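You operate a simulated robot arm through the tools that you are given. There is no shell and no other tool.

The job below is to be done with a simulated robot arm. You get a single attempt, and the scene is never put back.

## Task
Lay the firm carton across the slot and strap it.
Fine: Set the pull by its label: SOFT takes 40, FIRM 120, HARD 160. Carry the strap clip over the carton into the brass slot, let go, press start, then put the clip back in the grey rest. One tight, sound strap; leave the other carton be. The machine stays on, at rest. Keep hands and goods off strap, slot and clip while it draws. Crush, scorch, knock over or drop nothing. Set down upright: what you pick out.

Only the result counts: the job must be done as asked and must still hold three seconds after the hand-in. Knocking over, shifting, dropping, spilling or breaking anything else fails it.

## Robot
A 6-joint arm with a two-finger parallel gripper, fixed in place. Base frame: the origin is on the floor under the middle of its stand, x ahead of it, y to its left, z up; the work surface is at about z = 70. Lengths are in cm, angles in degrees, forces in N, time in s.
With the tool pointing down near the work surface it reaches from about 56 to 92 cm from the base axis. Its first joint turns from -149.0 to 149.0 degrees. Payload 3.43 kg.
The TCP is the grasp point between the finger pads, 3.4 cm short of the fingertips. In the tool frame z runs along the fingers and y along their closing line. The gripper opens to 12.8 cm. The fingers are 2.4 cm wide and 1.2 cm thick; the gripper's body (4.8 by 13 cm) begins 9.6 cm behind the TCP.
Orientation is that of the tool frame in the base frame, as [roll, pitch, yaw] about the fixed x, y, z axes, in that order (R = Rz(yaw) Ry(pitch) Rx(roll)). With the fingers straight down and closing along the base's y, the tool's x points along the base's -x, its y along +y and its z along -z.

## Interface
- The arm moves only by the tool servo_tool. Its arguments are lists of equal length, an entry for each row: "xyz": the shift along the tool's x, y, z in mm, a list of three; "turn": the turn, a rotation vector about the tool's x, y, z in degrees, a list of three; "jaw": the closure, from 0 (fully open) to 1 (shut). In form: {"xyz": [[x, y, z], ...], "turn": [[wx, wy, wz], ...], "jaw": [jaw, ...]}. A call has 1 to 20 rows; each row shifts and turns the commanded pose from where the row before left it, along the tool's axes as they then stand. A row lasts 0.2 s, in which the tool goes at most 5 cm and 8.6 degrees; a call with a longer step from one row to the next is refused whole, and so is a gripper value outside its range. Where a pose cannot be reached the arm comes as near as it can. A force on the tool above 40 N (or 10 N above the force at the start of the call, whichever is more), or a blocked arm, ends the call early, and 0.2 s more pass. Each finger travels about 10.8 cm/s and halts on what it meets, pressing with about 35 N; the grip force reading is that of the motor and also rises with nothing between the fingers. The clock runs only during rows and for 0.2 s after the last one: add rows that do not move to give the fingers time. It gives the time, the measured TCP pose, the force on the tool (base axes), the opening and the grip force at its end, in the units of the frame above (readings bear some noise), with the torque about the TCP (base axes, N m) and any sound that the robot's microphone picked up.
- Cameras (640 x 400 px; columns grow to the right, rows downward): "scene" is fixed at [40.13, -49.9, 126.44]; the picture's right is [0.99, -0.15, 0.00], its down [-0.07, -0.46, -0.89] and it looks along [0.14, 0.88, -0.46] (base axes); focal length 339 px, centre (320, 200). "wrist" rides on the gripper at [7.6, -1.1, -16] in the tool frame; the picture's right is [0.15, 0.99, 0.00], its down [-0.88, 0.13, -0.46] and it looks along [-0.45, 0.07, 0.89] (tool axes); focal length 234 px, centre (320, 200). There is no depth. A picture from a camera that has moved, and an enlarged one, comes with that camera's place and axes in the base frame and with its lens.
- capture(camera): a new picture of that camera. It takes no simulated time.
- raise_lower(by): slides the trunk up (or, below 0, down) by that many cm; the arm rides with it, the base frame stays. It gives what a move gives, with no picture.
- close_up(camera, box): a new picture of the part [left, top, right, bottom] of that camera's present view, enlarged. It takes no simulated time.
- close_job(): hands the job in; it is judged then, once.

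Places have to be worked out from the pictures, the camera data and where the tool is seen. Open the gripper and draw the arm clear of the work before you hand the job in, unless the task says otherwise.

The tools are called after "Request:" as name(argument=value, ...) on one line, values as JSON. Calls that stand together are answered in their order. servo_tool: Moves the arm, as the interface text tells. Its arguments: {"type":"object","properties":{"xyz":{"type":"array","items":{"type":"array","items":{"type":"number"}}},"turn":{"type":"array","items":{"type":"array","items":{"type":"number"}}},"jaw":{"type":"array","items":{"type":"number"}}},"required":["xyz","turn","jaw"]} The other tools are called the same way: raise_lower (by) moves the trunk up or down; capture (camera) takes a picture; close_up (camera, box) takes an enlarged picture of a part of a camera's view; close_job () hands the job in.

At the start:

```text
t: 0.0
eef_pos: [23.64, 54.45, 104.4]
tool_rot: [180.0, 0.0, -180.0]
contact_force: [-0.1, 0.2, 0.2]
ft_torque: [-0.02, 0.0, 0.0]
finger_gap: 12.82
gripper_force: 0.0
trunk travel left (down, up): [-62.5, 8.5]
```

scene: 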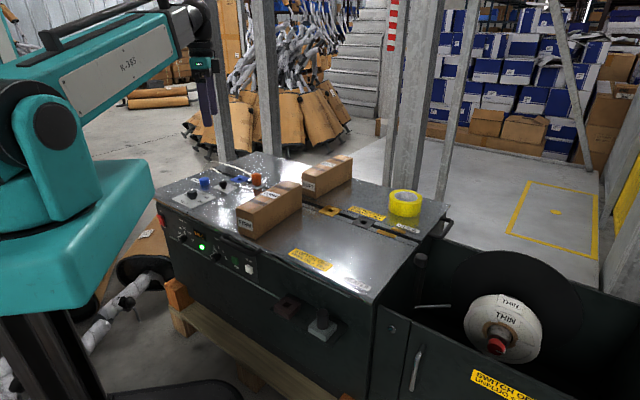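
wrist: 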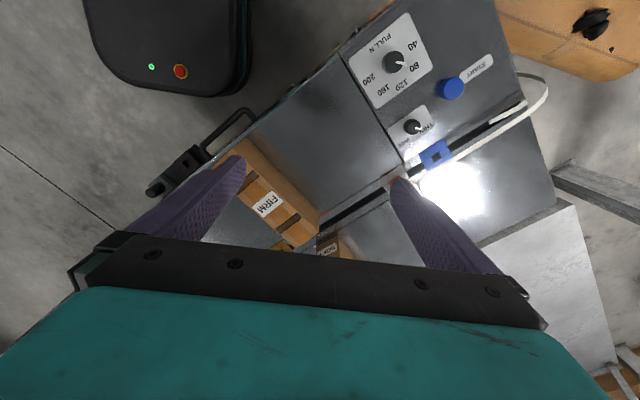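

The first pictures show a strapping machine with two cartons, knobs, a blue start button and a blue clip. I take enlarged pictures to see the details.

Request:
close_up(camera="scene", box=[150, 140, 310, 240])

Request:
close_up(camera="scene", box=[290, 140, 450, 240])

Request:
close_up(camera="wrist", box=[340, 0, 580, 200])

Request:
close_up(camera="scene", box=[150, 200, 410, 360])

```text
4.00 times, centred on (230, 190) of scene
camera zoom: at [40.13, -49.9, 126.44], right [0.99, -0.15, 0.0], down [-0.07, -0.46, -0.89], along [0.14, 0.88, -0.46], focal length 1356 px, centre (680, 240)
```

zoom: 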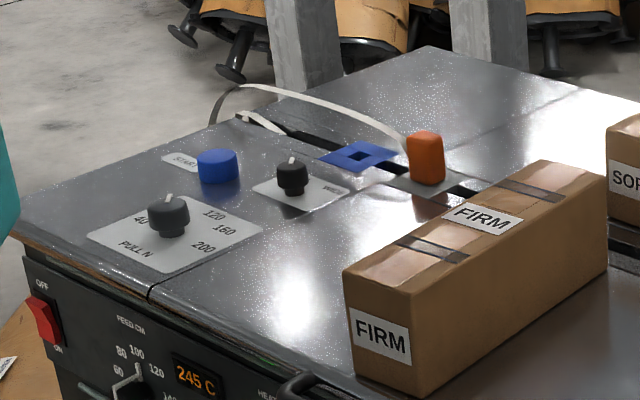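

```text
4.00 times, centred on (370, 190) of scene
camera zoom: at [40.13, -49.9, 126.44], right [0.99, -0.15, 0.0], down [-0.07, -0.46, -0.89], along [0.14, 0.88, -0.46], focal length 1356 px, centre (120, 240)
```

zoom: 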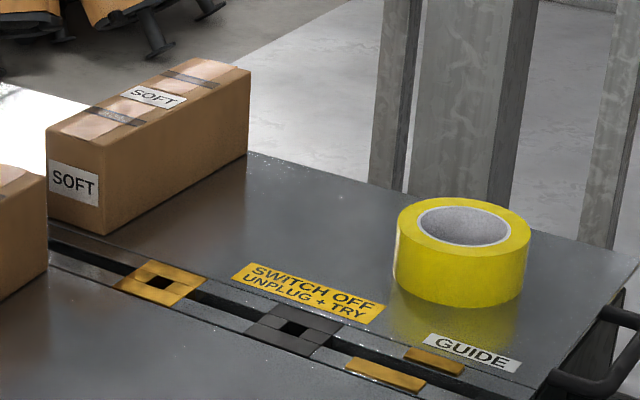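

```text
2.00 times, centred on (460, 100) of wrist
camera zoom: at [15.94, 53.39, 120.29], right [-0.15, 0.99, 0.0], down [0.88, 0.13, 0.46], along [0.45, 0.07, -0.89], focal length 468 px, centre (40, 400)
```

zoom: 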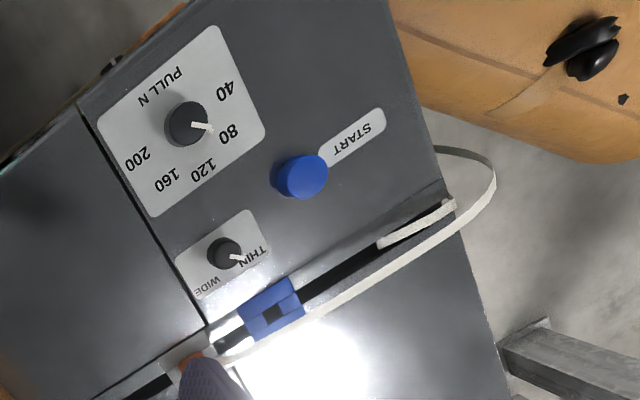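

```text
2.46 times, centred on (280, 280) of scene
camera zoom: at [40.13, -49.9, 126.44], right [0.99, -0.15, 0.0], down [-0.07, -0.46, -0.89], along [0.14, 0.88, -0.46], focal length 834 px, centre (418, 3)
```

zoom: 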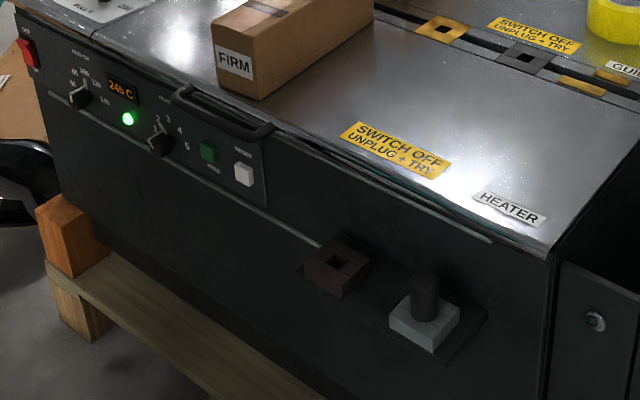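

The machine's long axis looks turned about 45° (slot running along [0.7, -0.7]). PULL knob is near (11, 67), start near (14, 78), clip near (34, 74), brass slot near (59, 49). I move the tool over the knob area to get a close look.

Request:
servo_tool(xyz=[[15, 20, 20], [15, 20, 20], [15, 20, 20], [15, 20, 20], [15, 20, 20], [0, 0, 0]], turn=[[0, 0, 0], [0, 0, 0], [0, 0, 0], [0, 0, 0], [0, 0, 0], [0, 0, 0]], jaw=[0, 0, 0, 0, 0, 0])

Request:
capture(camera="wrist")

Request:
capture(camera="scene")

```text
t: 1.4
eef_pos: [16.09, 64.53, 94.39]
tool_rot: [-179.9, -0.1, 179.9]
contact_force: [-0.7, 0.5, 0.3]
ft_torque: [-0.01, -0.02, 0.02]
finger_gap: 12.8
gripper_force: 0.1
trunk travel left (down, up): [-62.5, 8.5]
```

```text
taken
camera wrist: at [8.49, 63.45, 110.39], right [-0.15, 0.99, 0.0], down [0.88, 0.13, 0.46], along [0.45, 0.07, -0.89], focal length 234 px, centre (320, 200)
```

wrist: 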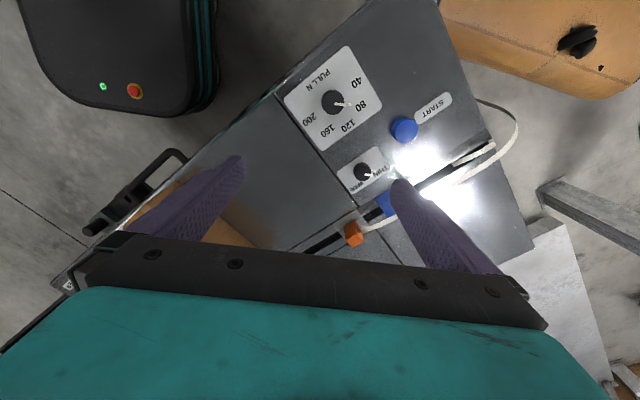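

```text
taken
```

scene: 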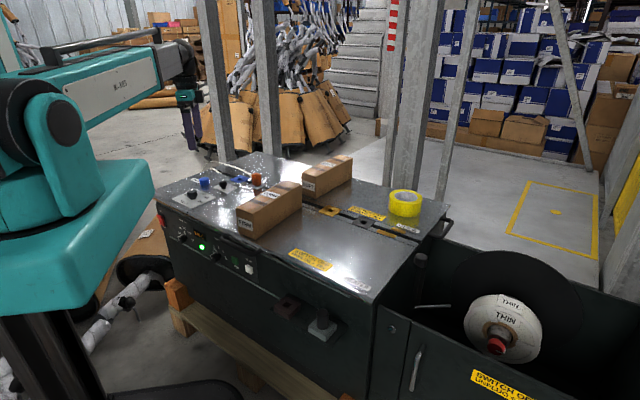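

The knob base triangulates to about (11.3, 66.3) with the top plate at z≈70. I zoom into the wrist view to read the dial markings, and check the reel and front panel.

Request:
close_up(camera="wrist", box=[270, 40, 430, 140])

Request:
close_up(camera="wrist", box=[320, 80, 540, 260])

Request:
close_up(camera="scene", box=[150, 200, 270, 280])

Request:
close_up(camera="scene", box=[370, 260, 610, 400])

```text
4.00 times, centred on (350, 90) of wrist
camera zoom: at [8.49, 63.45, 110.39], right [-0.15, 0.99, 0.0], down [0.88, 0.13, 0.46], along [0.45, 0.07, -0.89], focal length 937 px, centre (200, 640)
```

zoom: 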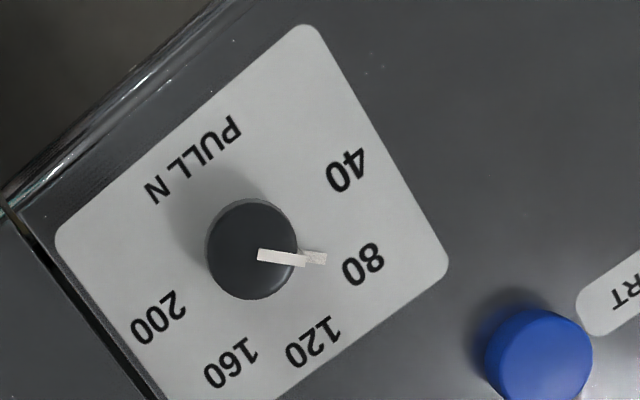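

```text
2.22 times, centred on (430, 170) of wrist
camera zoom: at [8.49, 63.45, 110.39], right [-0.15, 0.99, 0.0], down [0.88, 0.13, 0.46], along [0.45, 0.07, -0.89], focal length 520 px, centre (76, 267)
```

zoom: 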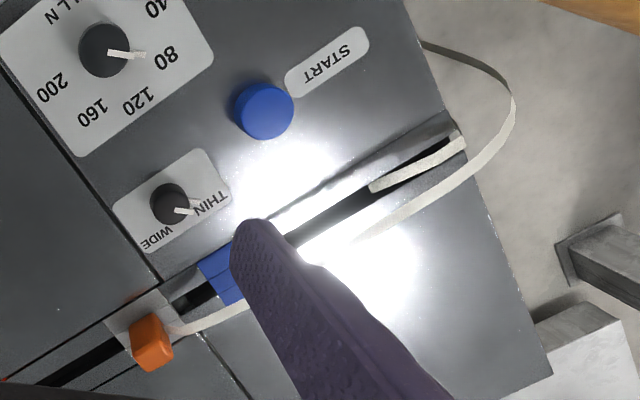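

```text
5.00 times, centred on (210, 240) of scene
camera zoom: at [40.13, -49.9, 126.44], right [0.99, -0.15, 0.0], down [-0.07, -0.46, -0.89], along [0.14, 0.88, -0.46], focal length 1695 px, centre (870, 0)
```

zoom: 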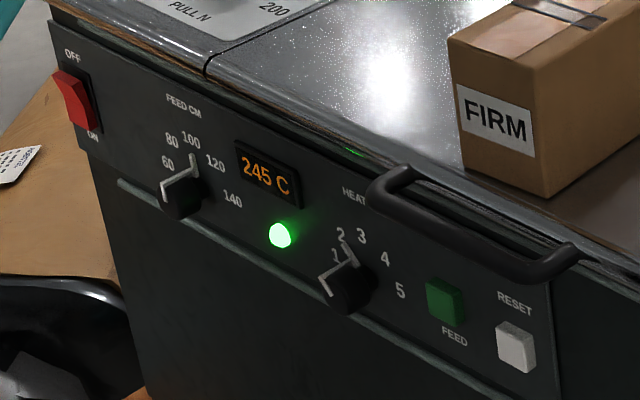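

```text
2.67 times, centred on (490, 330) of scene
camera zoom: at [40.13, -49.9, 126.44], right [0.99, -0.15, 0.0], down [-0.07, -0.46, -0.89], along [0.14, 0.88, -0.46], focal length 904 px, centre (-133, -147)
```

zoom: 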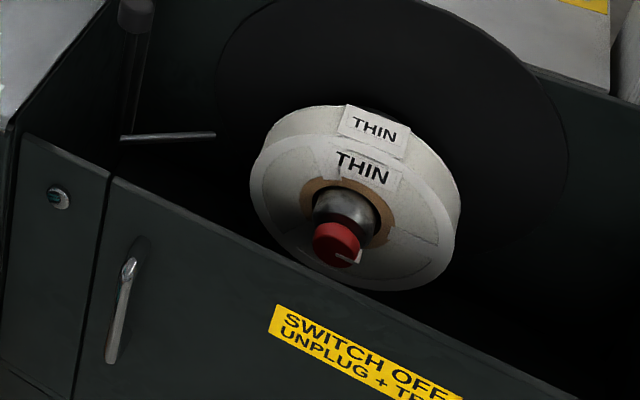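

The dial is laid out in 45° steps with the pointer now on 80 (toward base +y); 120 lies 45° clockwise. The reel and the width knob both say THIN, which matches. I go above the knob and turn the tool so the fingers close along base x, clear of the pointer.

Request:
servo_tool(xyz=[[16, 6, 28], [16, 6, 28], [16, 6, 28], [0, 0, 0], [0, 0, 0], [0, 0, 0], [0, 0, 0], [0, 0, 0], [0, 0, 0], [0, 0, 0], [0, 0, 0], [0, 0, 0], [0, 0, 0], [0, 0, 0], [0, 0, 0]], turn=[[0, 0, 0], [0, 0, 0], [0, 0, 0], [0, 0, -8.2], [0, 0, -8.2], [0, 0, -8.2], [0, 0, -8.2], [0, 0, -8.2], [0, 0, -8.2], [0, 0, -8.2], [0, 0, -8.2], [0, 0, -8.2], [0, 0, -8.2], [0, 0, -8], [0, 0, 0]], jaw=[0, 0, 0, 0, 0, 0, 0, 0, 0, 0.2, 0.3, 0.4, 0.4, 0.4, 0.4])

Request:
capture(camera="wrist")

Request:
capture(camera="scene")

```text
t: 4.6
eef_pos: [11.19, 66.25, 85.91]
tool_rot: [-180.0, 0.0, -89.9]
contact_force: [-0.5, 0.6, -0.3]
ft_torque: [0.02, 0.04, -0.01]
finger_gap: 7.66
gripper_force: 0.1
trunk travel left (down, up): [-62.5, 8.5]
```

```text
taken
camera wrist: at [12.35, 58.71, 101.89], right [-0.99, -0.15, 0.0], down [-0.13, 0.88, 0.46], along [-0.07, 0.45, -0.89], focal length 234 px, centre (320, 200)
```

wrist: 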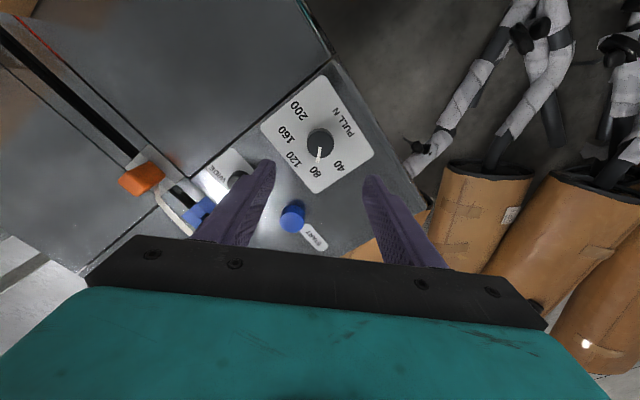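

```text
taken
```

scene: 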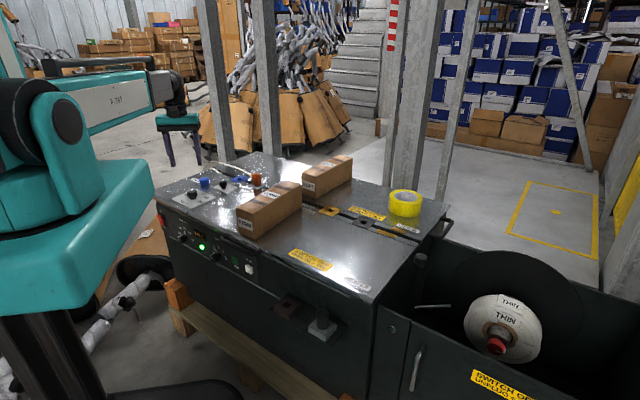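

The knob sits nearly under the TCP. I zoom in to refine its centre and height.

Request:
close_up(camera="wrist", box=[260, 70, 388, 200])

Request:
close_up(camera="scene", box=[150, 110, 270, 200])

```text
3.08 times, centred on (324, 135) of wrist
camera zoom: at [12.35, 58.71, 101.89], right [-0.99, -0.15, 0.0], down [-0.13, 0.88, 0.46], along [-0.07, 0.45, -0.89], focal length 720 px, centre (308, 400)
```

zoom: 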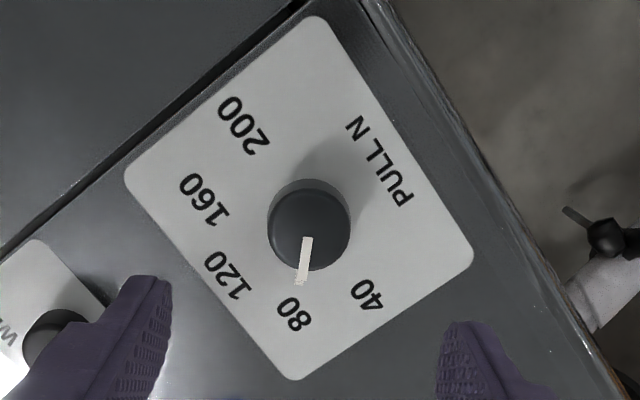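

```text
4.44 times, centred on (210, 155) of scene
camera zoom: at [40.13, -49.9, 126.44], right [0.99, -0.15, 0.0], down [-0.07, -0.46, -0.89], along [0.14, 0.88, -0.46], focal length 1506 px, centre (809, 400)
```

zoom: 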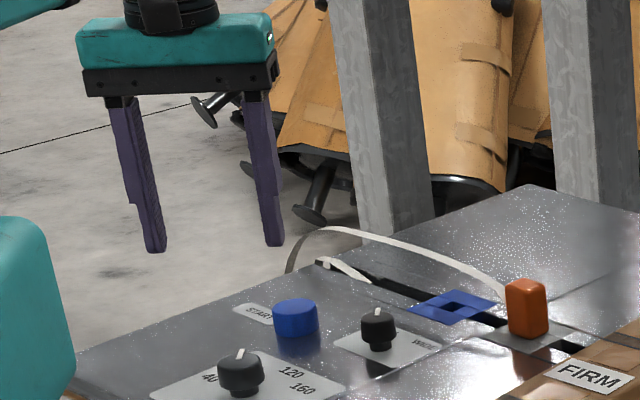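

Knob centre ≈ (11.2, 66.0), height ≈ 2.2 cm, diameter ≈ 3.4 cm. I descend with the jaws around it, leaving the fingertips about 0.5 cm above the panel.

Request:
servo_tool(xyz=[[1, 0, 30], [1, 0, 30], [0, 0, 30], [0, 0, 20], [0, 0, 10], [0, 0, 0]], turn=[[0, 0, 0], [0, 0, 0], [0, 0, 0], [0, 0, 0], [0, 0, 0], [0, 0, 0]], jaw=[0.4, 0.4, 0.4, 0.4, 0.4, 0.4])

Request:
close_up(camera="wrist", box=[220, 100, 420, 260])

Request:
close_up(camera="scene", box=[150, 110, 270, 200])

```text
t: 6.0
eef_pos: [11.23, 66.13, 74.0]
tool_rot: [-179.9, 0.0, -90.0]
contact_force: [-0.3, 0.0, 0.4]
ft_torque: [0.02, 0.0, 0.01]
finger_gap: 7.68
gripper_force: 0.2
trunk travel left (down, up): [-62.5, 8.5]
```

```text
2.50 times, centred on (320, 180) of wrist
camera zoom: at [12.38, 58.68, 89.86], right [-0.99, -0.15, 0.0], down [-0.13, 0.88, 0.46], along [-0.07, 0.45, -0.89], focal length 585 px, centre (320, 250)
```

zoom: 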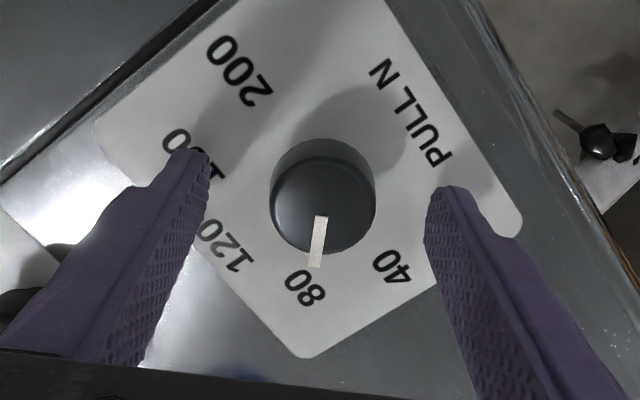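

```text
4.44 times, centred on (210, 155) of scene
camera zoom: at [40.13, -49.9, 126.44], right [0.99, -0.15, 0.0], down [-0.07, -0.46, -0.89], along [0.14, 0.88, -0.46], focal length 1506 px, centre (809, 400)
```

zoom: 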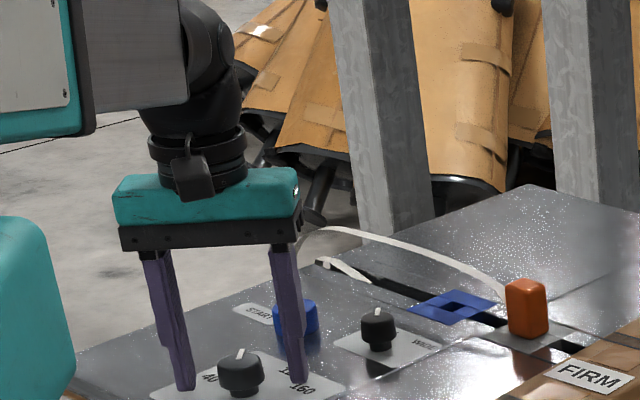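

The knob is centred between the fingers and the pointer is clear of them. I close gently on it.

Request:
servo_tool(xyz=[[0, 0, 0], [0, 0, 0], [0, 0, 0], [0, 0, 0]], turn=[[0, 0, 0], [0, 0, 0], [0, 0, 0], [0, 0, 0]], jaw=[0.6, 0.72, 0.8, 0.8])

Request:
close_up(camera="wrist", box=[220, 100, 420, 260])

```text
t: 7.0
eef_pos: [11.38, 66.23, 73.75]
tool_rot: [179.9, 0.0, -90.0]
contact_force: [-0.9, -0.9, -1.0]
ft_torque: [0.09, 0.41, -0.03]
finger_gap: 3.55
gripper_force: 44.9
trunk travel left (down, up): [-62.5, 8.5]
```

```text
2.50 times, centred on (320, 180) of wrist
camera zoom: at [12.37, 58.68, 89.88], right [-0.99, -0.15, 0.0], down [-0.13, 0.88, 0.46], along [-0.07, 0.45, -0.89], focal length 585 px, centre (320, 250)
```

zoom: 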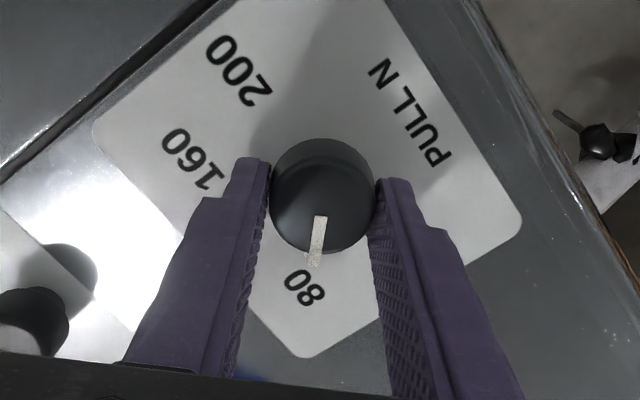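

Grip is solid on the knob (3.55 cm, force reading 45). I turn it 45° clockwise as seen from above, to 120.

Request:
servo_tool(xyz=[[0, 0, 0], [0, 0, 0], [0, 0, 0], [0, 0, 0], [0, 0, 0], [0, 0, 0], [0, 0, 0], [0, 0, 0], [0, 0, 0], [0, 0, 0]], turn=[[0, 0, 5], [0, 0, 5], [0, 0, 5], [0, 0, 5], [0, 0, 5], [0, 0, 5], [0, 0, 5], [0, 0, 5], [0, 0, 5], [0, 0, 0]], jaw=[0.8, 0.8, 0.8, 0.8, 0.8, 0.8, 0.8, 0.8, 0.8, 0.8])

Request:
close_up(camera="wrist", box=[220, 100, 420, 260])

```text
t: 9.2
eef_pos: [11.59, 66.17, 73.89]
tool_rot: [-179.8, 0.2, -135.1]
contact_force: [26.7, 6.8, 4.6]
ft_torque: [0.49, 0.37, 0.1]
finger_gap: 3.56
gripper_force: 45.2
trunk travel left (down, up): [-62.5, 8.5]
```

```text
2.50 times, centred on (320, 180) of wrist
camera zoom: at [6.89, 59.97, 89.85], right [-0.8, 0.6, 0.0], down [0.53, 0.71, 0.46], along [0.28, 0.37, -0.89], focal length 585 px, centre (320, 250)
```

zoom: 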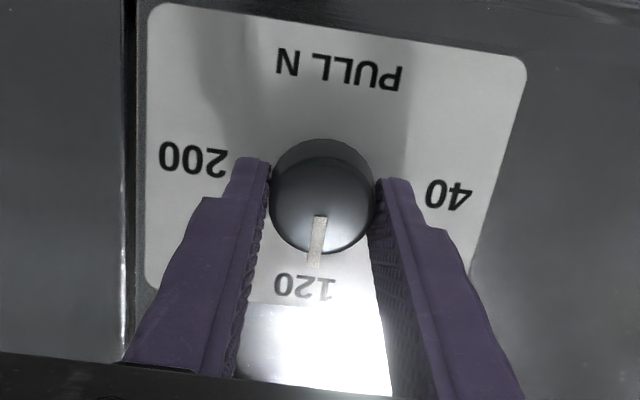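

The pointer now lines up with 120. I open the jaws, lift straight up and check the dial.

Request:
servo_tool(xyz=[[0, 0, 0], [0, 0, 0], [0, 0, -30], [0, 0, -40], [0, 0, -40], [0, 0, 0]], turn=[[0, 0, 0], [0, 0, 0], [0, 0, 0], [0, 0, 0], [0, 0, 0], [0, 0, 0]], jaw=[0.5, 0.4, 0.4, 0.4, 0.4, 0.4])

Request:
close_up(camera="wrist", box=[260, 70, 388, 200])

Request:
capture(camera="wrist")

```text
t: 10.6
eef_pos: [11.28, 66.09, 85.0]
tool_rot: [179.9, 0.1, -134.9]
contact_force: [0.5, 0.0, -0.2]
ft_torque: [0.02, 0.0, -0.01]
finger_gap: 7.69
gripper_force: 0.2
trunk travel left (down, up): [-62.5, 8.5]
```

```text
3.08 times, centred on (324, 135) of wrist
camera zoom: at [6.69, 59.95, 100.84], right [-0.8, 0.6, 0.0], down [0.53, 0.72, 0.46], along [0.27, 0.37, -0.89], focal length 720 px, centre (308, 400)
```

zoom: 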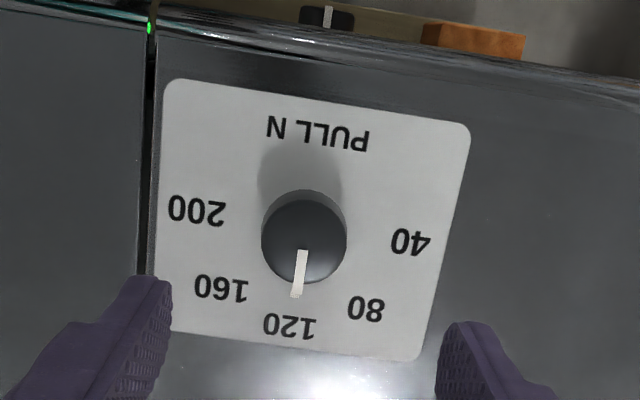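

```text
taken
camera wrist: at [6.69, 59.95, 100.84], right [-0.8, 0.6, 0.0], down [0.53, 0.72, 0.46], along [0.27, 0.37, -0.89], focal length 234 px, centre (320, 200)
```

wrist: 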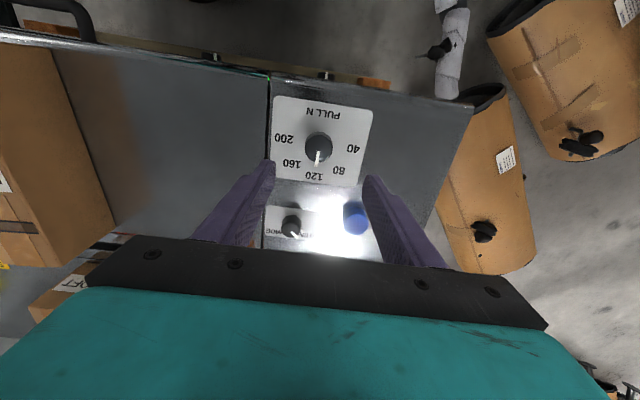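

PULL is on 120 and the width knob is on THIN. Next I go up and across to look down on the FIRM carton near (40, 45).

Request:
servo_tool(xyz=[[0, -20, -37], [0, -20, -37], [0, -20, -36], [-8, -41, 0], [-8, -41, 0], [-8, -41, 0], [-8, -41, 0], [-8, -41, 0], [-8, -41, 0], [-8, -41, 0], [0, 0, 0]], turn=[[0, 0, 0], [0, 0, 0], [0, 0, 0], [0, 0, 0], [0, 0, 0], [0, 0, 0], [0, 0, 0], [0, 0, 0], [0, 0, 0], [0, 0, 0], [0, 0, 0]], jaw=[0.4, 0.3, 0.2, 0.1, 0.1, 0.1, 0.1, 0.1, 0.1, 0.1, 0.1])

Request:
capture(camera="wrist")

Request:
capture(camera="scene")

```text
t: 13.0
eef_pos: [39.93, 45.56, 95.79]
tool_rot: [180.0, 0.1, -134.9]
contact_force: [0.0, -1.2, 0.5]
ft_torque: [0.01, -0.02, 0.0]
finger_gap: 11.52
gripper_force: 0.1
trunk travel left (down, up): [-62.5, 8.5]
```

```text
taken
camera wrist: at [35.3, 39.47, 111.79], right [-0.8, 0.59, 0.0], down [0.53, 0.72, 0.46], along [0.27, 0.37, -0.89], focal length 234 px, centre (320, 200)
```

wrist: 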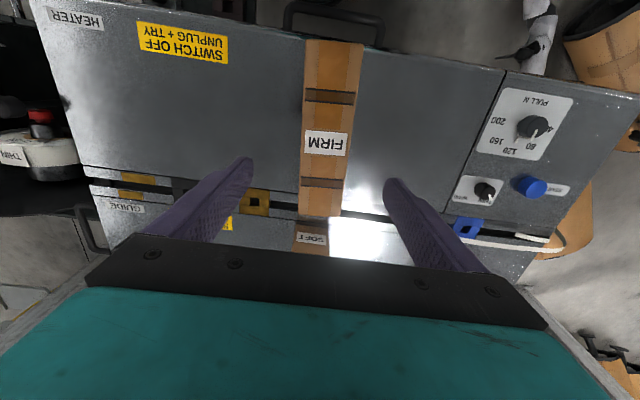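

```text
taken
```

scene: 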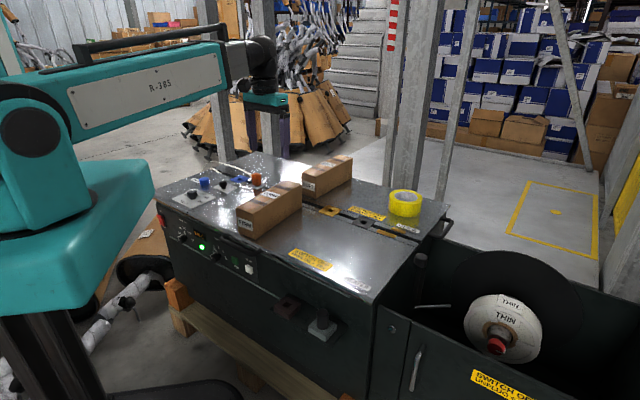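

I enlarge the view over the carton, slot and brass square to measure them.

Request:
close_up(camera="wrist", box=[230, 20, 410, 140])

Request:
close_up(camera="wrist", box=[230, 140, 410, 260])

Request:
close_up(camera="wrist", box=[80, 140, 260, 260])

Request:
close_up(camera="scene", box=[200, 130, 360, 250])

```text
3.33 times, centred on (320, 80) of wrist
camera zoom: at [35.3, 39.47, 111.79], right [-0.8, 0.59, 0.0], down [0.53, 0.72, 0.46], along [0.27, 0.37, -0.89], focal length 781 px, centre (320, 600)
```

zoom: 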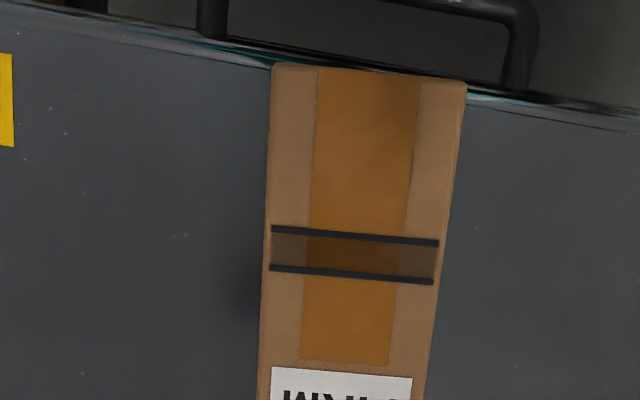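

```text
3.33 times, centred on (320, 200) of wrist
camera zoom: at [35.3, 39.47, 111.79], right [-0.8, 0.59, 0.0], down [0.53, 0.72, 0.46], along [0.27, 0.37, -0.89], focal length 781 px, centre (320, 200)
```

zoom: 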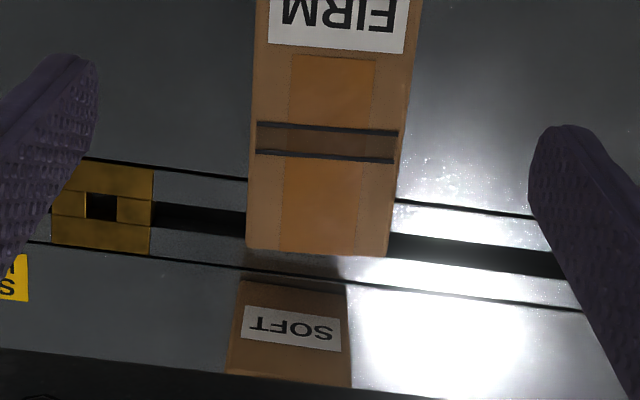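

```text
3.33 times, centred on (170, 200) of wrist
camera zoom: at [35.3, 39.47, 111.79], right [-0.8, 0.59, 0.0], down [0.53, 0.72, 0.46], along [0.27, 0.37, -0.89], focal length 781 px, centre (820, 200)
```

zoom: 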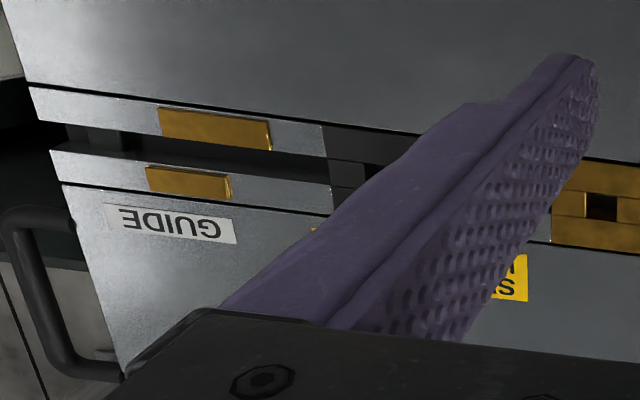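

```text
3.33 times, centred on (280, 190) of scene
camera zoom: at [40.13, -49.9, 126.44], right [0.99, -0.15, 0.0], down [-0.07, -0.46, -0.89], along [0.14, 0.88, -0.46], focal length 1130 px, centre (453, 233)
```

zoom: 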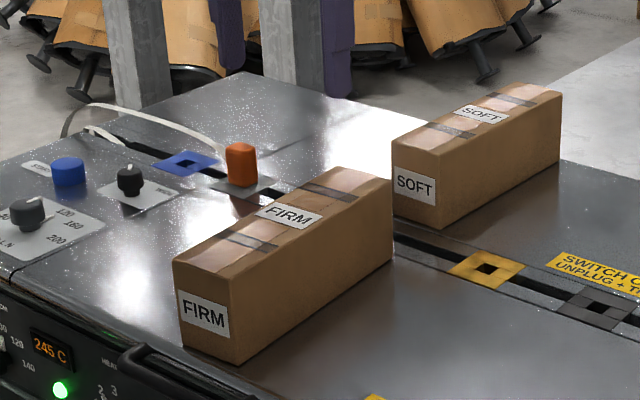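

The FIRM carton measures about 6.8 × 23.6 × 9 cm, centred near (39.3, 46.3), turned about 4° past the machine's 45°; the slot centreline is at (x+y)/√2 ≈ 76.3, brass hole near (58.9, 49.2). I align the tool to the carton and come down to just above it.

Request:
servo_tool(xyz=[[0, 9, 0], [0, 0, 30], [0, 0, 30], [0, 0, 40], [0, 0, 10], [0, 0, 0]], turn=[[0, 0, -4.4], [0, 0, 0], [0, 0, 0], [0, 0, 0], [0, 0, 0], [0, 0, 0]], jaw=[0, 0, 0, 0, 0, 0])

Request:
capture(camera="wrist")

Request:
close_up(camera="scene", box=[180, 100, 360, 250])

```text
t: 14.4
eef_pos: [39.19, 46.09, 84.91]
tool_rot: [-180.0, 0.0, -130.4]
contact_force: [0.7, -0.8, -0.3]
ft_torque: [-0.03, 0.04, -0.01]
finger_gap: 12.82
gripper_force: 0.0
trunk travel left (down, up): [-62.5, 8.5]
```

```text
taken
camera wrist: at [35.11, 39.7, 100.83], right [-0.85, 0.53, 0.0], down [0.47, 0.75, 0.46], along [0.24, 0.39, -0.89], focal length 234 px, centre (320, 200)
```

wrist: 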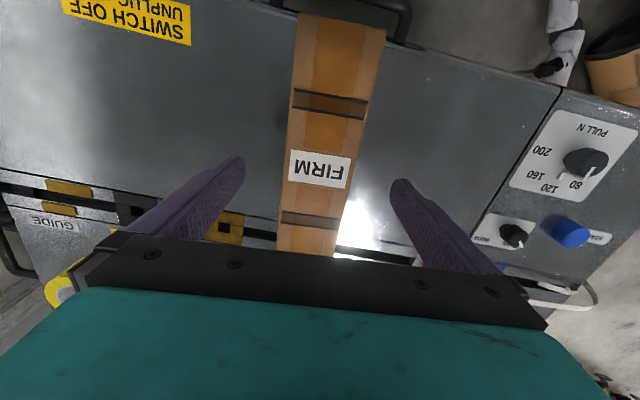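

```text
2.67 times, centred on (270, 175) of scene
camera zoom: at [40.13, -49.9, 126.44], right [0.99, -0.15, 0.0], down [-0.07, -0.46, -0.89], along [0.14, 0.88, -0.46], focal length 904 px, centre (453, 267)
```

zoom: 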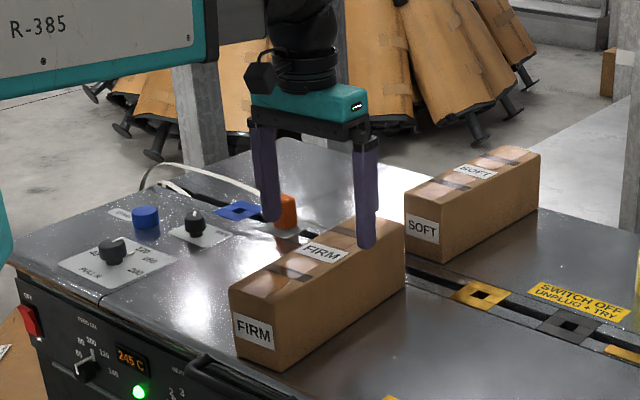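

The FIRM label centre is within about 1 mm of the TCP axis and the fingers straddle the carton. I lower to z≈75 with the jaws wide open.

Request:
servo_tool(xyz=[[0, 0, 30], [0, 0, 30], [0, 0, 25], [0, 0, 13], [0, 0, 0]], turn=[[0, 0, 0], [0, 0, 0], [0, 0, 0], [0, 0, 0], [0, 0, 0]], jaw=[0, 0, 0, 0, 0])

Request:
capture(camera="wrist")

Request:
close_up(camera="scene", box=[180, 100, 360, 250])

```text
t: 15.6
eef_pos: [39.38, 46.1, 75.14]
tool_rot: [-180.0, 0.0, -130.6]
contact_force: [0.9, -0.6, 0.1]
ft_torque: [0.0, -0.02, -0.02]
finger_gap: 12.81
gripper_force: 0.1
trunk travel left (down, up): [-62.5, 8.5]
```

```text
taken
camera wrist: at [35.18, 39.67, 91.01], right [-0.85, 0.53, 0.0], down [0.47, 0.75, 0.46], along [0.24, 0.39, -0.89], focal length 234 px, centre (320, 200)
```

wrist: 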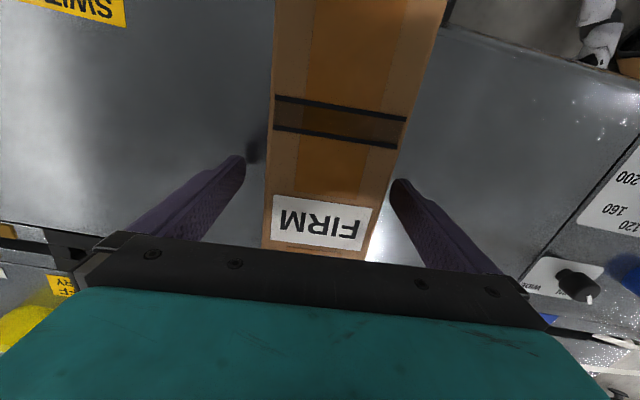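

```text
2.67 times, centred on (270, 175) of scene
camera zoom: at [40.13, -49.9, 126.44], right [0.99, -0.15, 0.0], down [-0.07, -0.46, -0.89], along [0.14, 0.88, -0.46], focal length 904 px, centre (453, 267)
```

zoom: 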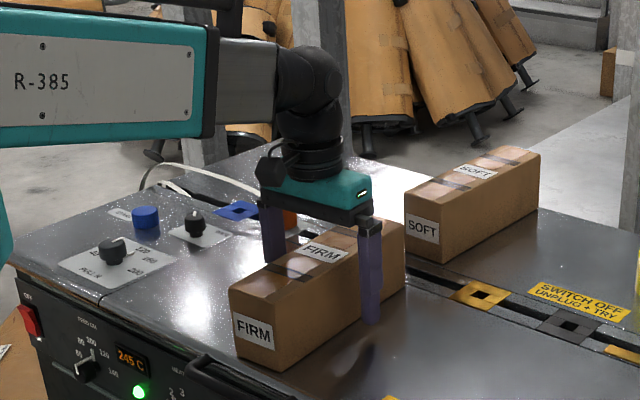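

The carton is centred between the fingers. I close gradually and watch the opening and force.

Request:
servo_tool(xyz=[[0, 0, 0], [0, 0, 0], [0, 0, 0], [0, 0, 0], [0, 0, 0]], turn=[[0, 0, 0], [0, 0, 0], [0, 0, 0], [0, 0, 0], [0, 0, 0]], jaw=[0.2, 0.4, 0.48, 0.5, 0.5])

```text
t: 16.8
eef_pos: [39.32, 45.97, 75.07]
tool_rot: [-179.9, 0.0, -130.6]
contact_force: [-0.5, 0.4, -0.7]
ft_torque: [0.03, 0.08, -0.1]
finger_gap: 6.97
gripper_force: 34.9
trunk travel left (down, up): [-62.5, 8.5]
```

The jaws hold the carton at 6.97 cm with 35 N. I lift it a little and check the load.

Request:
servo_tool(xyz=[[0, 0, -10], [0, 0, -15], [0, 0, -15], [0, 0, 0], [0, 0, 0]], turn=[[0, 0, 0], [0, 0, 0], [0, 0, 0], [0, 0, 0], [0, 0, 0]], jaw=[0.5, 0.5, 0.5, 0.5, 0.5])

Request:
capture(camera="wrist")

Request:
close_up(camera="scene", box=[180, 100, 360, 250])

```text
t: 18.0
eef_pos: [39.21, 46.19, 79.23]
tool_rot: [-179.9, 0.0, -130.6]
contact_force: [-0.7, 1.2, 1.3]
ft_torque: [0.04, -0.03, 0.02]
finger_gap: 6.97
gripper_force: 34.8
trunk travel left (down, up): [-62.5, 8.5]
```

```text
taken
camera wrist: at [35.07, 39.76, 95.17], right [-0.85, 0.53, 0.0], down [0.47, 0.75, 0.46], along [0.24, 0.39, -0.89], focal length 234 px, centre (320, 200)
```

wrist: 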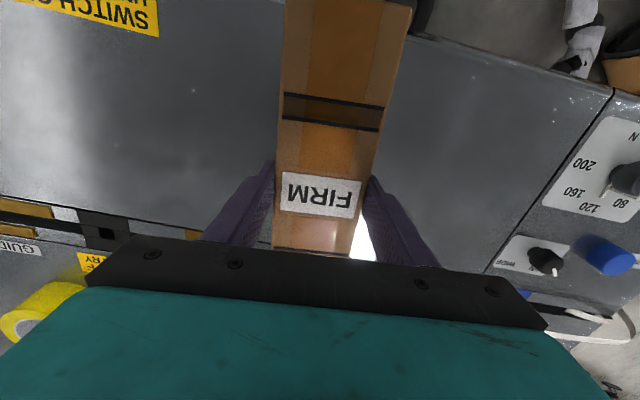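

```text
2.67 times, centred on (270, 175) of scene
camera zoom: at [40.13, -49.9, 126.44], right [0.99, -0.15, 0.0], down [-0.07, -0.46, -0.89], along [0.14, 0.88, -0.46], focal length 904 px, centre (453, 267)
```

zoom: 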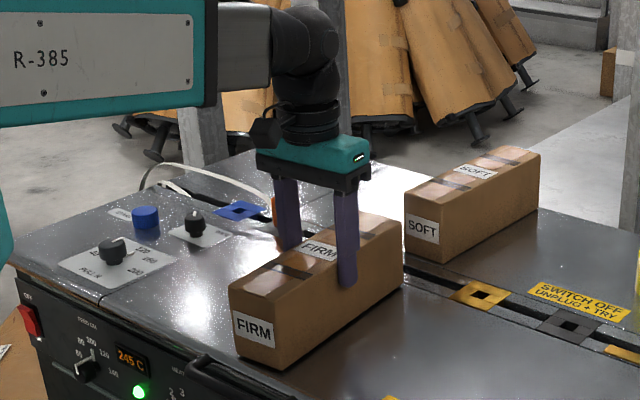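

The picture shows the carton stayed on the plate: the fingers slid up along it. I open slightly, go back down, grip with a firmer closure and try a small lift.

Request:
servo_tool(xyz=[[0, 0, 0], [0, 0, 0], [0, 0, 20], [0, 0, 21], [0, 0, 0], [0, 0, 0], [0, 0, 0], [0, 0, 0]], turn=[[0, 0, 0], [0, 0, 0], [0, 0, 0], [0, 0, 0], [0, 0, 0], [0, 0, 0], [0, 0, 0], [0, 0, 0]], jaw=[0.35, 0.35, 0.35, 0.35, 0.45, 0.55, 0.65, 0.65])

Request:
servo_tool(xyz=[[0, 0, -4], [0, 0, -6]], turn=[[0, 0, 0], [0, 0, 0]], jaw=[0.65, 0.65])

Request:
capture(camera="wrist")

Request:
close_up(camera="scene", box=[180, 100, 360, 250])

```text
t: 19.8
eef_pos: [39.19, 46.0, 74.9]
tool_rot: [-180.0, 0.0, -130.7]
contact_force: [0.0, 0.2, 0.1]
ft_torque: [0.12, -0.03, 0.06]
finger_gap: 6.97
gripper_force: 35.4
trunk travel left (down, up): [-62.5, 8.5]
```

```text
t: 20.4
eef_pos: [39.18, 46.07, 76.03]
tool_rot: [-179.9, -0.1, -130.6]
contact_force: [0.0, -0.4, -2.5]
ft_torque: [-0.03, -0.03, 0.01]
finger_gap: 6.98
gripper_force: 35.2
trunk travel left (down, up): [-62.5, 8.5]
```

```text
taken
camera wrist: at [35.06, 39.61, 91.93], right [-0.85, 0.53, 0.0], down [0.47, 0.75, 0.46], along [0.24, 0.39, -0.89], focal length 234 px, centre (320, 200)
```

wrist: 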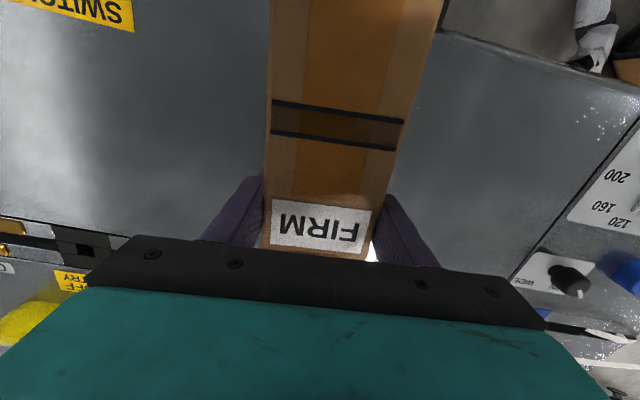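

```text
2.67 times, centred on (270, 175) of scene
camera zoom: at [40.13, -49.9, 126.44], right [0.99, -0.15, 0.0], down [-0.07, -0.46, -0.89], along [0.14, 0.88, -0.46], focal length 904 px, centre (453, 267)
```

zoom: 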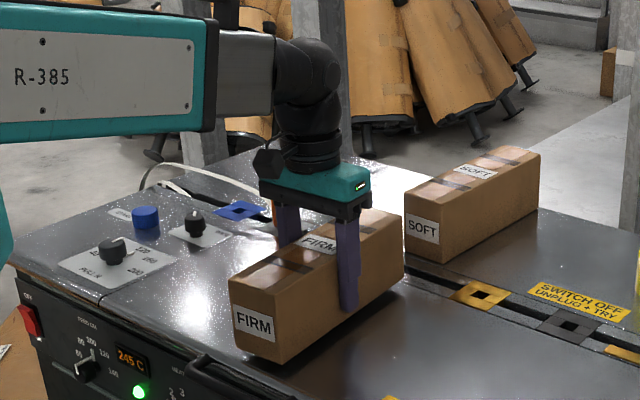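

This time the carton came up with the fingers (label stays put in the wrist view, shadow opens beneath it). I lift a little more, slowly, and check that it is not slipping.

Request:
servo_tool(xyz=[[0, 0, -4], [0, 0, -6], [0, 0, -6], [0, 0, -4], [0, 0, 0], [0, 0, 0]], turn=[[0, 0, 0], [0, 0, 0], [0, 0, 0], [0, 0, 0], [0, 0, 0], [0, 0, 0]], jaw=[0.7, 0.75, 0.75, 0.75, 0.75, 0.75])

Request:
capture(camera="wrist")

Request:
close_up(camera="scene", box=[180, 100, 360, 250])

```text
t: 21.8
eef_pos: [39.12, 46.08, 78.0]
tool_rot: [180.0, 0.0, -130.6]
contact_force: [-0.5, -0.3, -2.2]
ft_torque: [-0.01, 0.01, -0.03]
finger_gap: 6.98
gripper_force: 35.4
trunk travel left (down, up): [-62.5, 8.5]
```

```text
taken
camera wrist: at [35.04, 39.66, 94.04], right [-0.85, 0.53, 0.0], down [0.47, 0.75, 0.46], along [0.24, 0.39, -0.89], focal length 234 px, centre (320, 200)
```

wrist: 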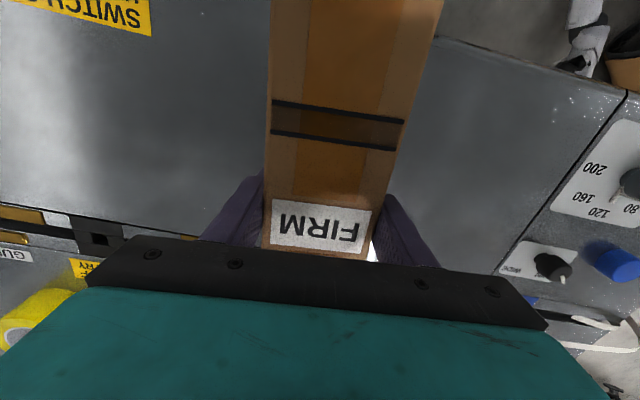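

```text
2.67 times, centred on (270, 175) of scene
camera zoom: at [40.13, -49.9, 126.44], right [0.99, -0.15, 0.0], down [-0.07, -0.46, -0.89], along [0.14, 0.88, -0.46], focal length 904 px, centre (453, 267)
```

zoom: 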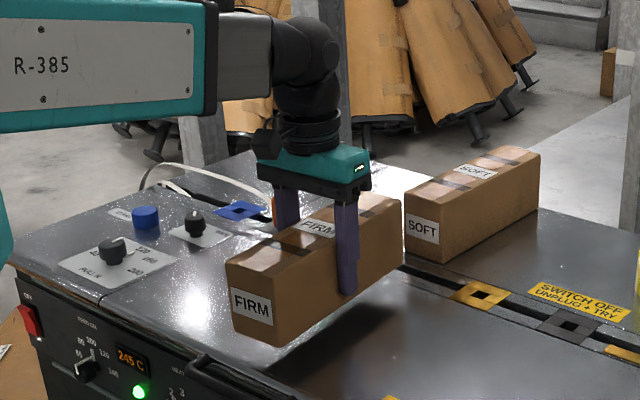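

The carton is held securely (about 5 cm between TCP and its base). I raise it, square it to the machine, shift it sideways past the SOFT carton's line, then forward so its middle is over the slot.

Request:
servo_tool(xyz=[[0, 0, -10], [0, 0, -15], [0, 8, -10], [0, 18, 0], [0, 20, 0], [0, 20, 0], [0, 20, 0], [0, 17, 0], [0, 8, 0], [0, 0, 0], [0, 0, 0]], turn=[[0, 0, 1.4], [0, 0, 1.5], [0, 0, 1.5], [0, 0, 0], [0, 0, 0], [0, 0, 0], [0, 0, 0], [0, 0, 0], [0, 0, 0], [0, 0, 0], [0, 0, 0]], jaw=[0.75, 0.75, 0.75, 0.75, 0.75, 0.75, 0.75, 0.75, 0.75, 0.75, 0.75])

Request:
capture(camera="wrist")

Request:
capture(camera="scene")

```text
t: 24.2
eef_pos: [31.16, 53.95, 81.53]
tool_rot: [180.0, 0.0, -135.1]
contact_force: [-0.4, 0.5, -3.0]
ft_torque: [0.0, 0.0, -0.03]
finger_gap: 7.0
gripper_force: 34.9
trunk travel left (down, up): [-62.5, 8.5]
```

```text
taken
camera wrist: at [26.59, 47.95, 97.51], right [-0.8, 0.6, 0.0], down [0.53, 0.72, 0.46], along [0.27, 0.37, -0.89], focal length 234 px, centre (320, 200)
```

wrist: 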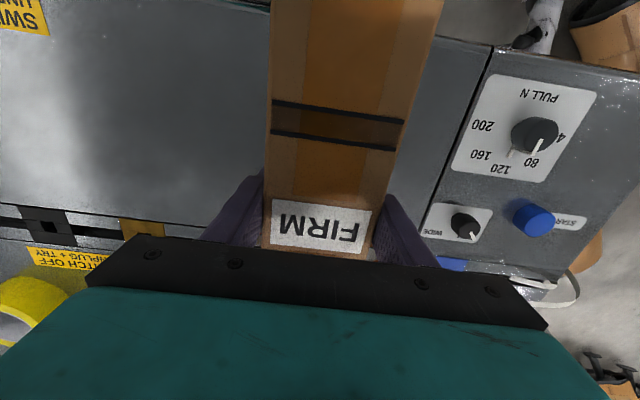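

```text
taken
```

scene: 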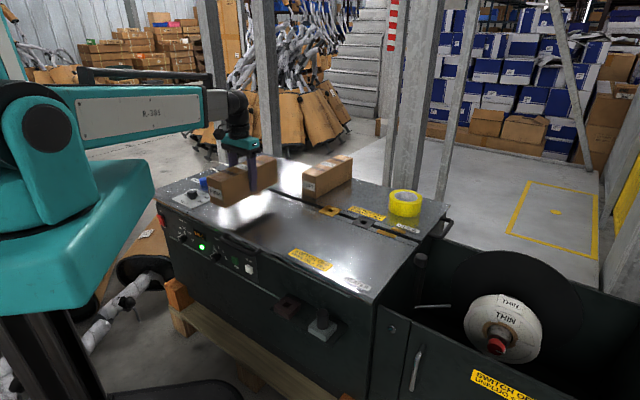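

Carton is held level at about (31.2, 54.0). I zoom on the dial and the clip area from here to double-check the pointer and the clearance.

Request:
close_up(camera="wrist", box=[430, 60, 640, 310])

Request:
close_up(camera="scene", box=[170, 120, 370, 245])

```text
1.60 times, centred on (535, 185) of wrist
camera zoom: at [26.59, 47.95, 97.51], right [-0.8, 0.6, 0.0], down [0.53, 0.72, 0.46], along [0.27, 0.37, -0.89], focal length 375 px, centre (-24, 224)
```

zoom: 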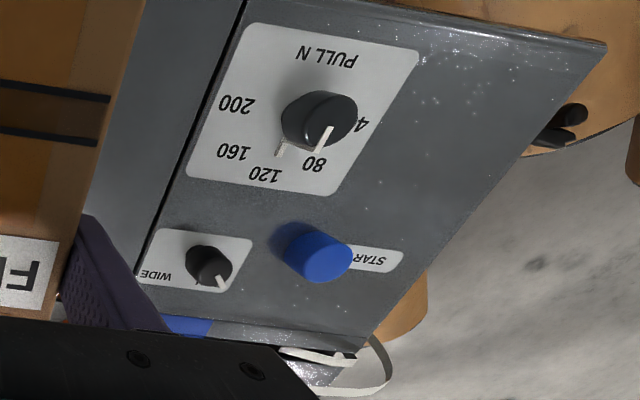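

```text
3.20 times, centred on (270, 182) of scene
camera zoom: at [40.13, -49.9, 126.44], right [0.99, -0.15, 0.0], down [-0.07, -0.46, -0.89], along [0.14, 0.88, -0.46], focal length 1085 px, centre (480, 256)
```

zoom: 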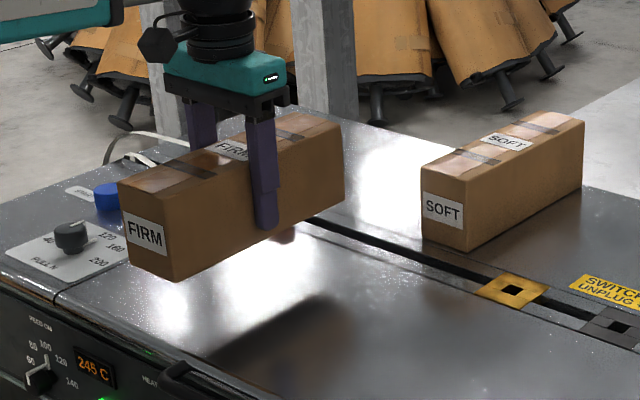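

The dial's base pointer still reads 120. Now I move the carton forward 16 cm so its middle comes over the slot line.

Request:
servo_tool(xyz=[[-8, 0, 0], [-18, 0, 0], [-20, 0, 0], [-20, 0, 0], [-20, 0, 0], [-20, 0, 0], [-20, 0, 0], [-18, 0, 0], [-12, 0, 0], [-5, 0, 0], [0, 0, 0], [0, 0, 0]], turn=[[0, 0, 0], [0, 0, 0], [0, 0, 0], [0, 0, 0], [0, 0, 0], [0, 0, 0], [0, 0, 0], [0, 0, 0], [0, 0, 0], [0, 0, 0], [0, 0, 0], [0, 0, 0]], jaw=[0.75, 0.75, 0.75, 0.75, 0.75, 0.75, 0.75, 0.75, 0.75, 0.75, 0.75, 0.75])

Request:
capture(camera="wrist")

Request:
close_up(camera="scene", box=[170, 100, 370, 245])

```text
t: 26.8
eef_pos: [42.65, 65.41, 81.49]
tool_rot: [180.0, 0.1, -135.1]
contact_force: [0.1, -0.5, -2.4]
ft_torque: [-0.01, 0.01, 0.0]
finger_gap: 6.99
gripper_force: 35.1
trunk travel left (down, up): [-62.5, 8.5]
```

```text
taken
camera wrist: at [38.12, 59.3, 97.43], right [-0.8, 0.6, 0.0], down [0.53, 0.72, 0.46], along [0.27, 0.37, -0.89], focal length 234 px, centre (320, 200)
```

wrist: 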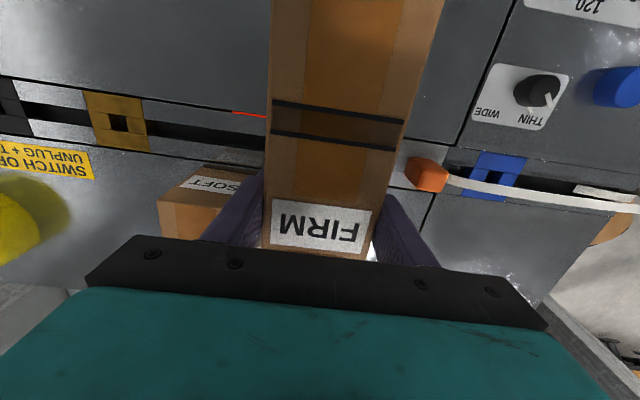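

```text
2.76 times, centred on (270, 172) of scene
camera zoom: at [40.13, -49.9, 126.44], right [0.99, -0.15, 0.0], down [-0.07, -0.46, -0.89], along [0.14, 0.88, -0.46], focal length 935 px, centre (458, 276)
```

zoom: 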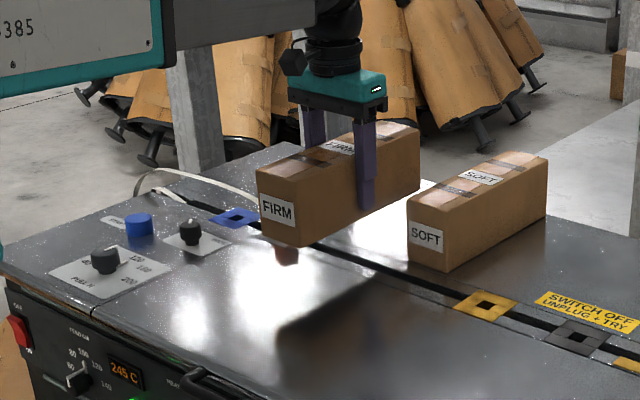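

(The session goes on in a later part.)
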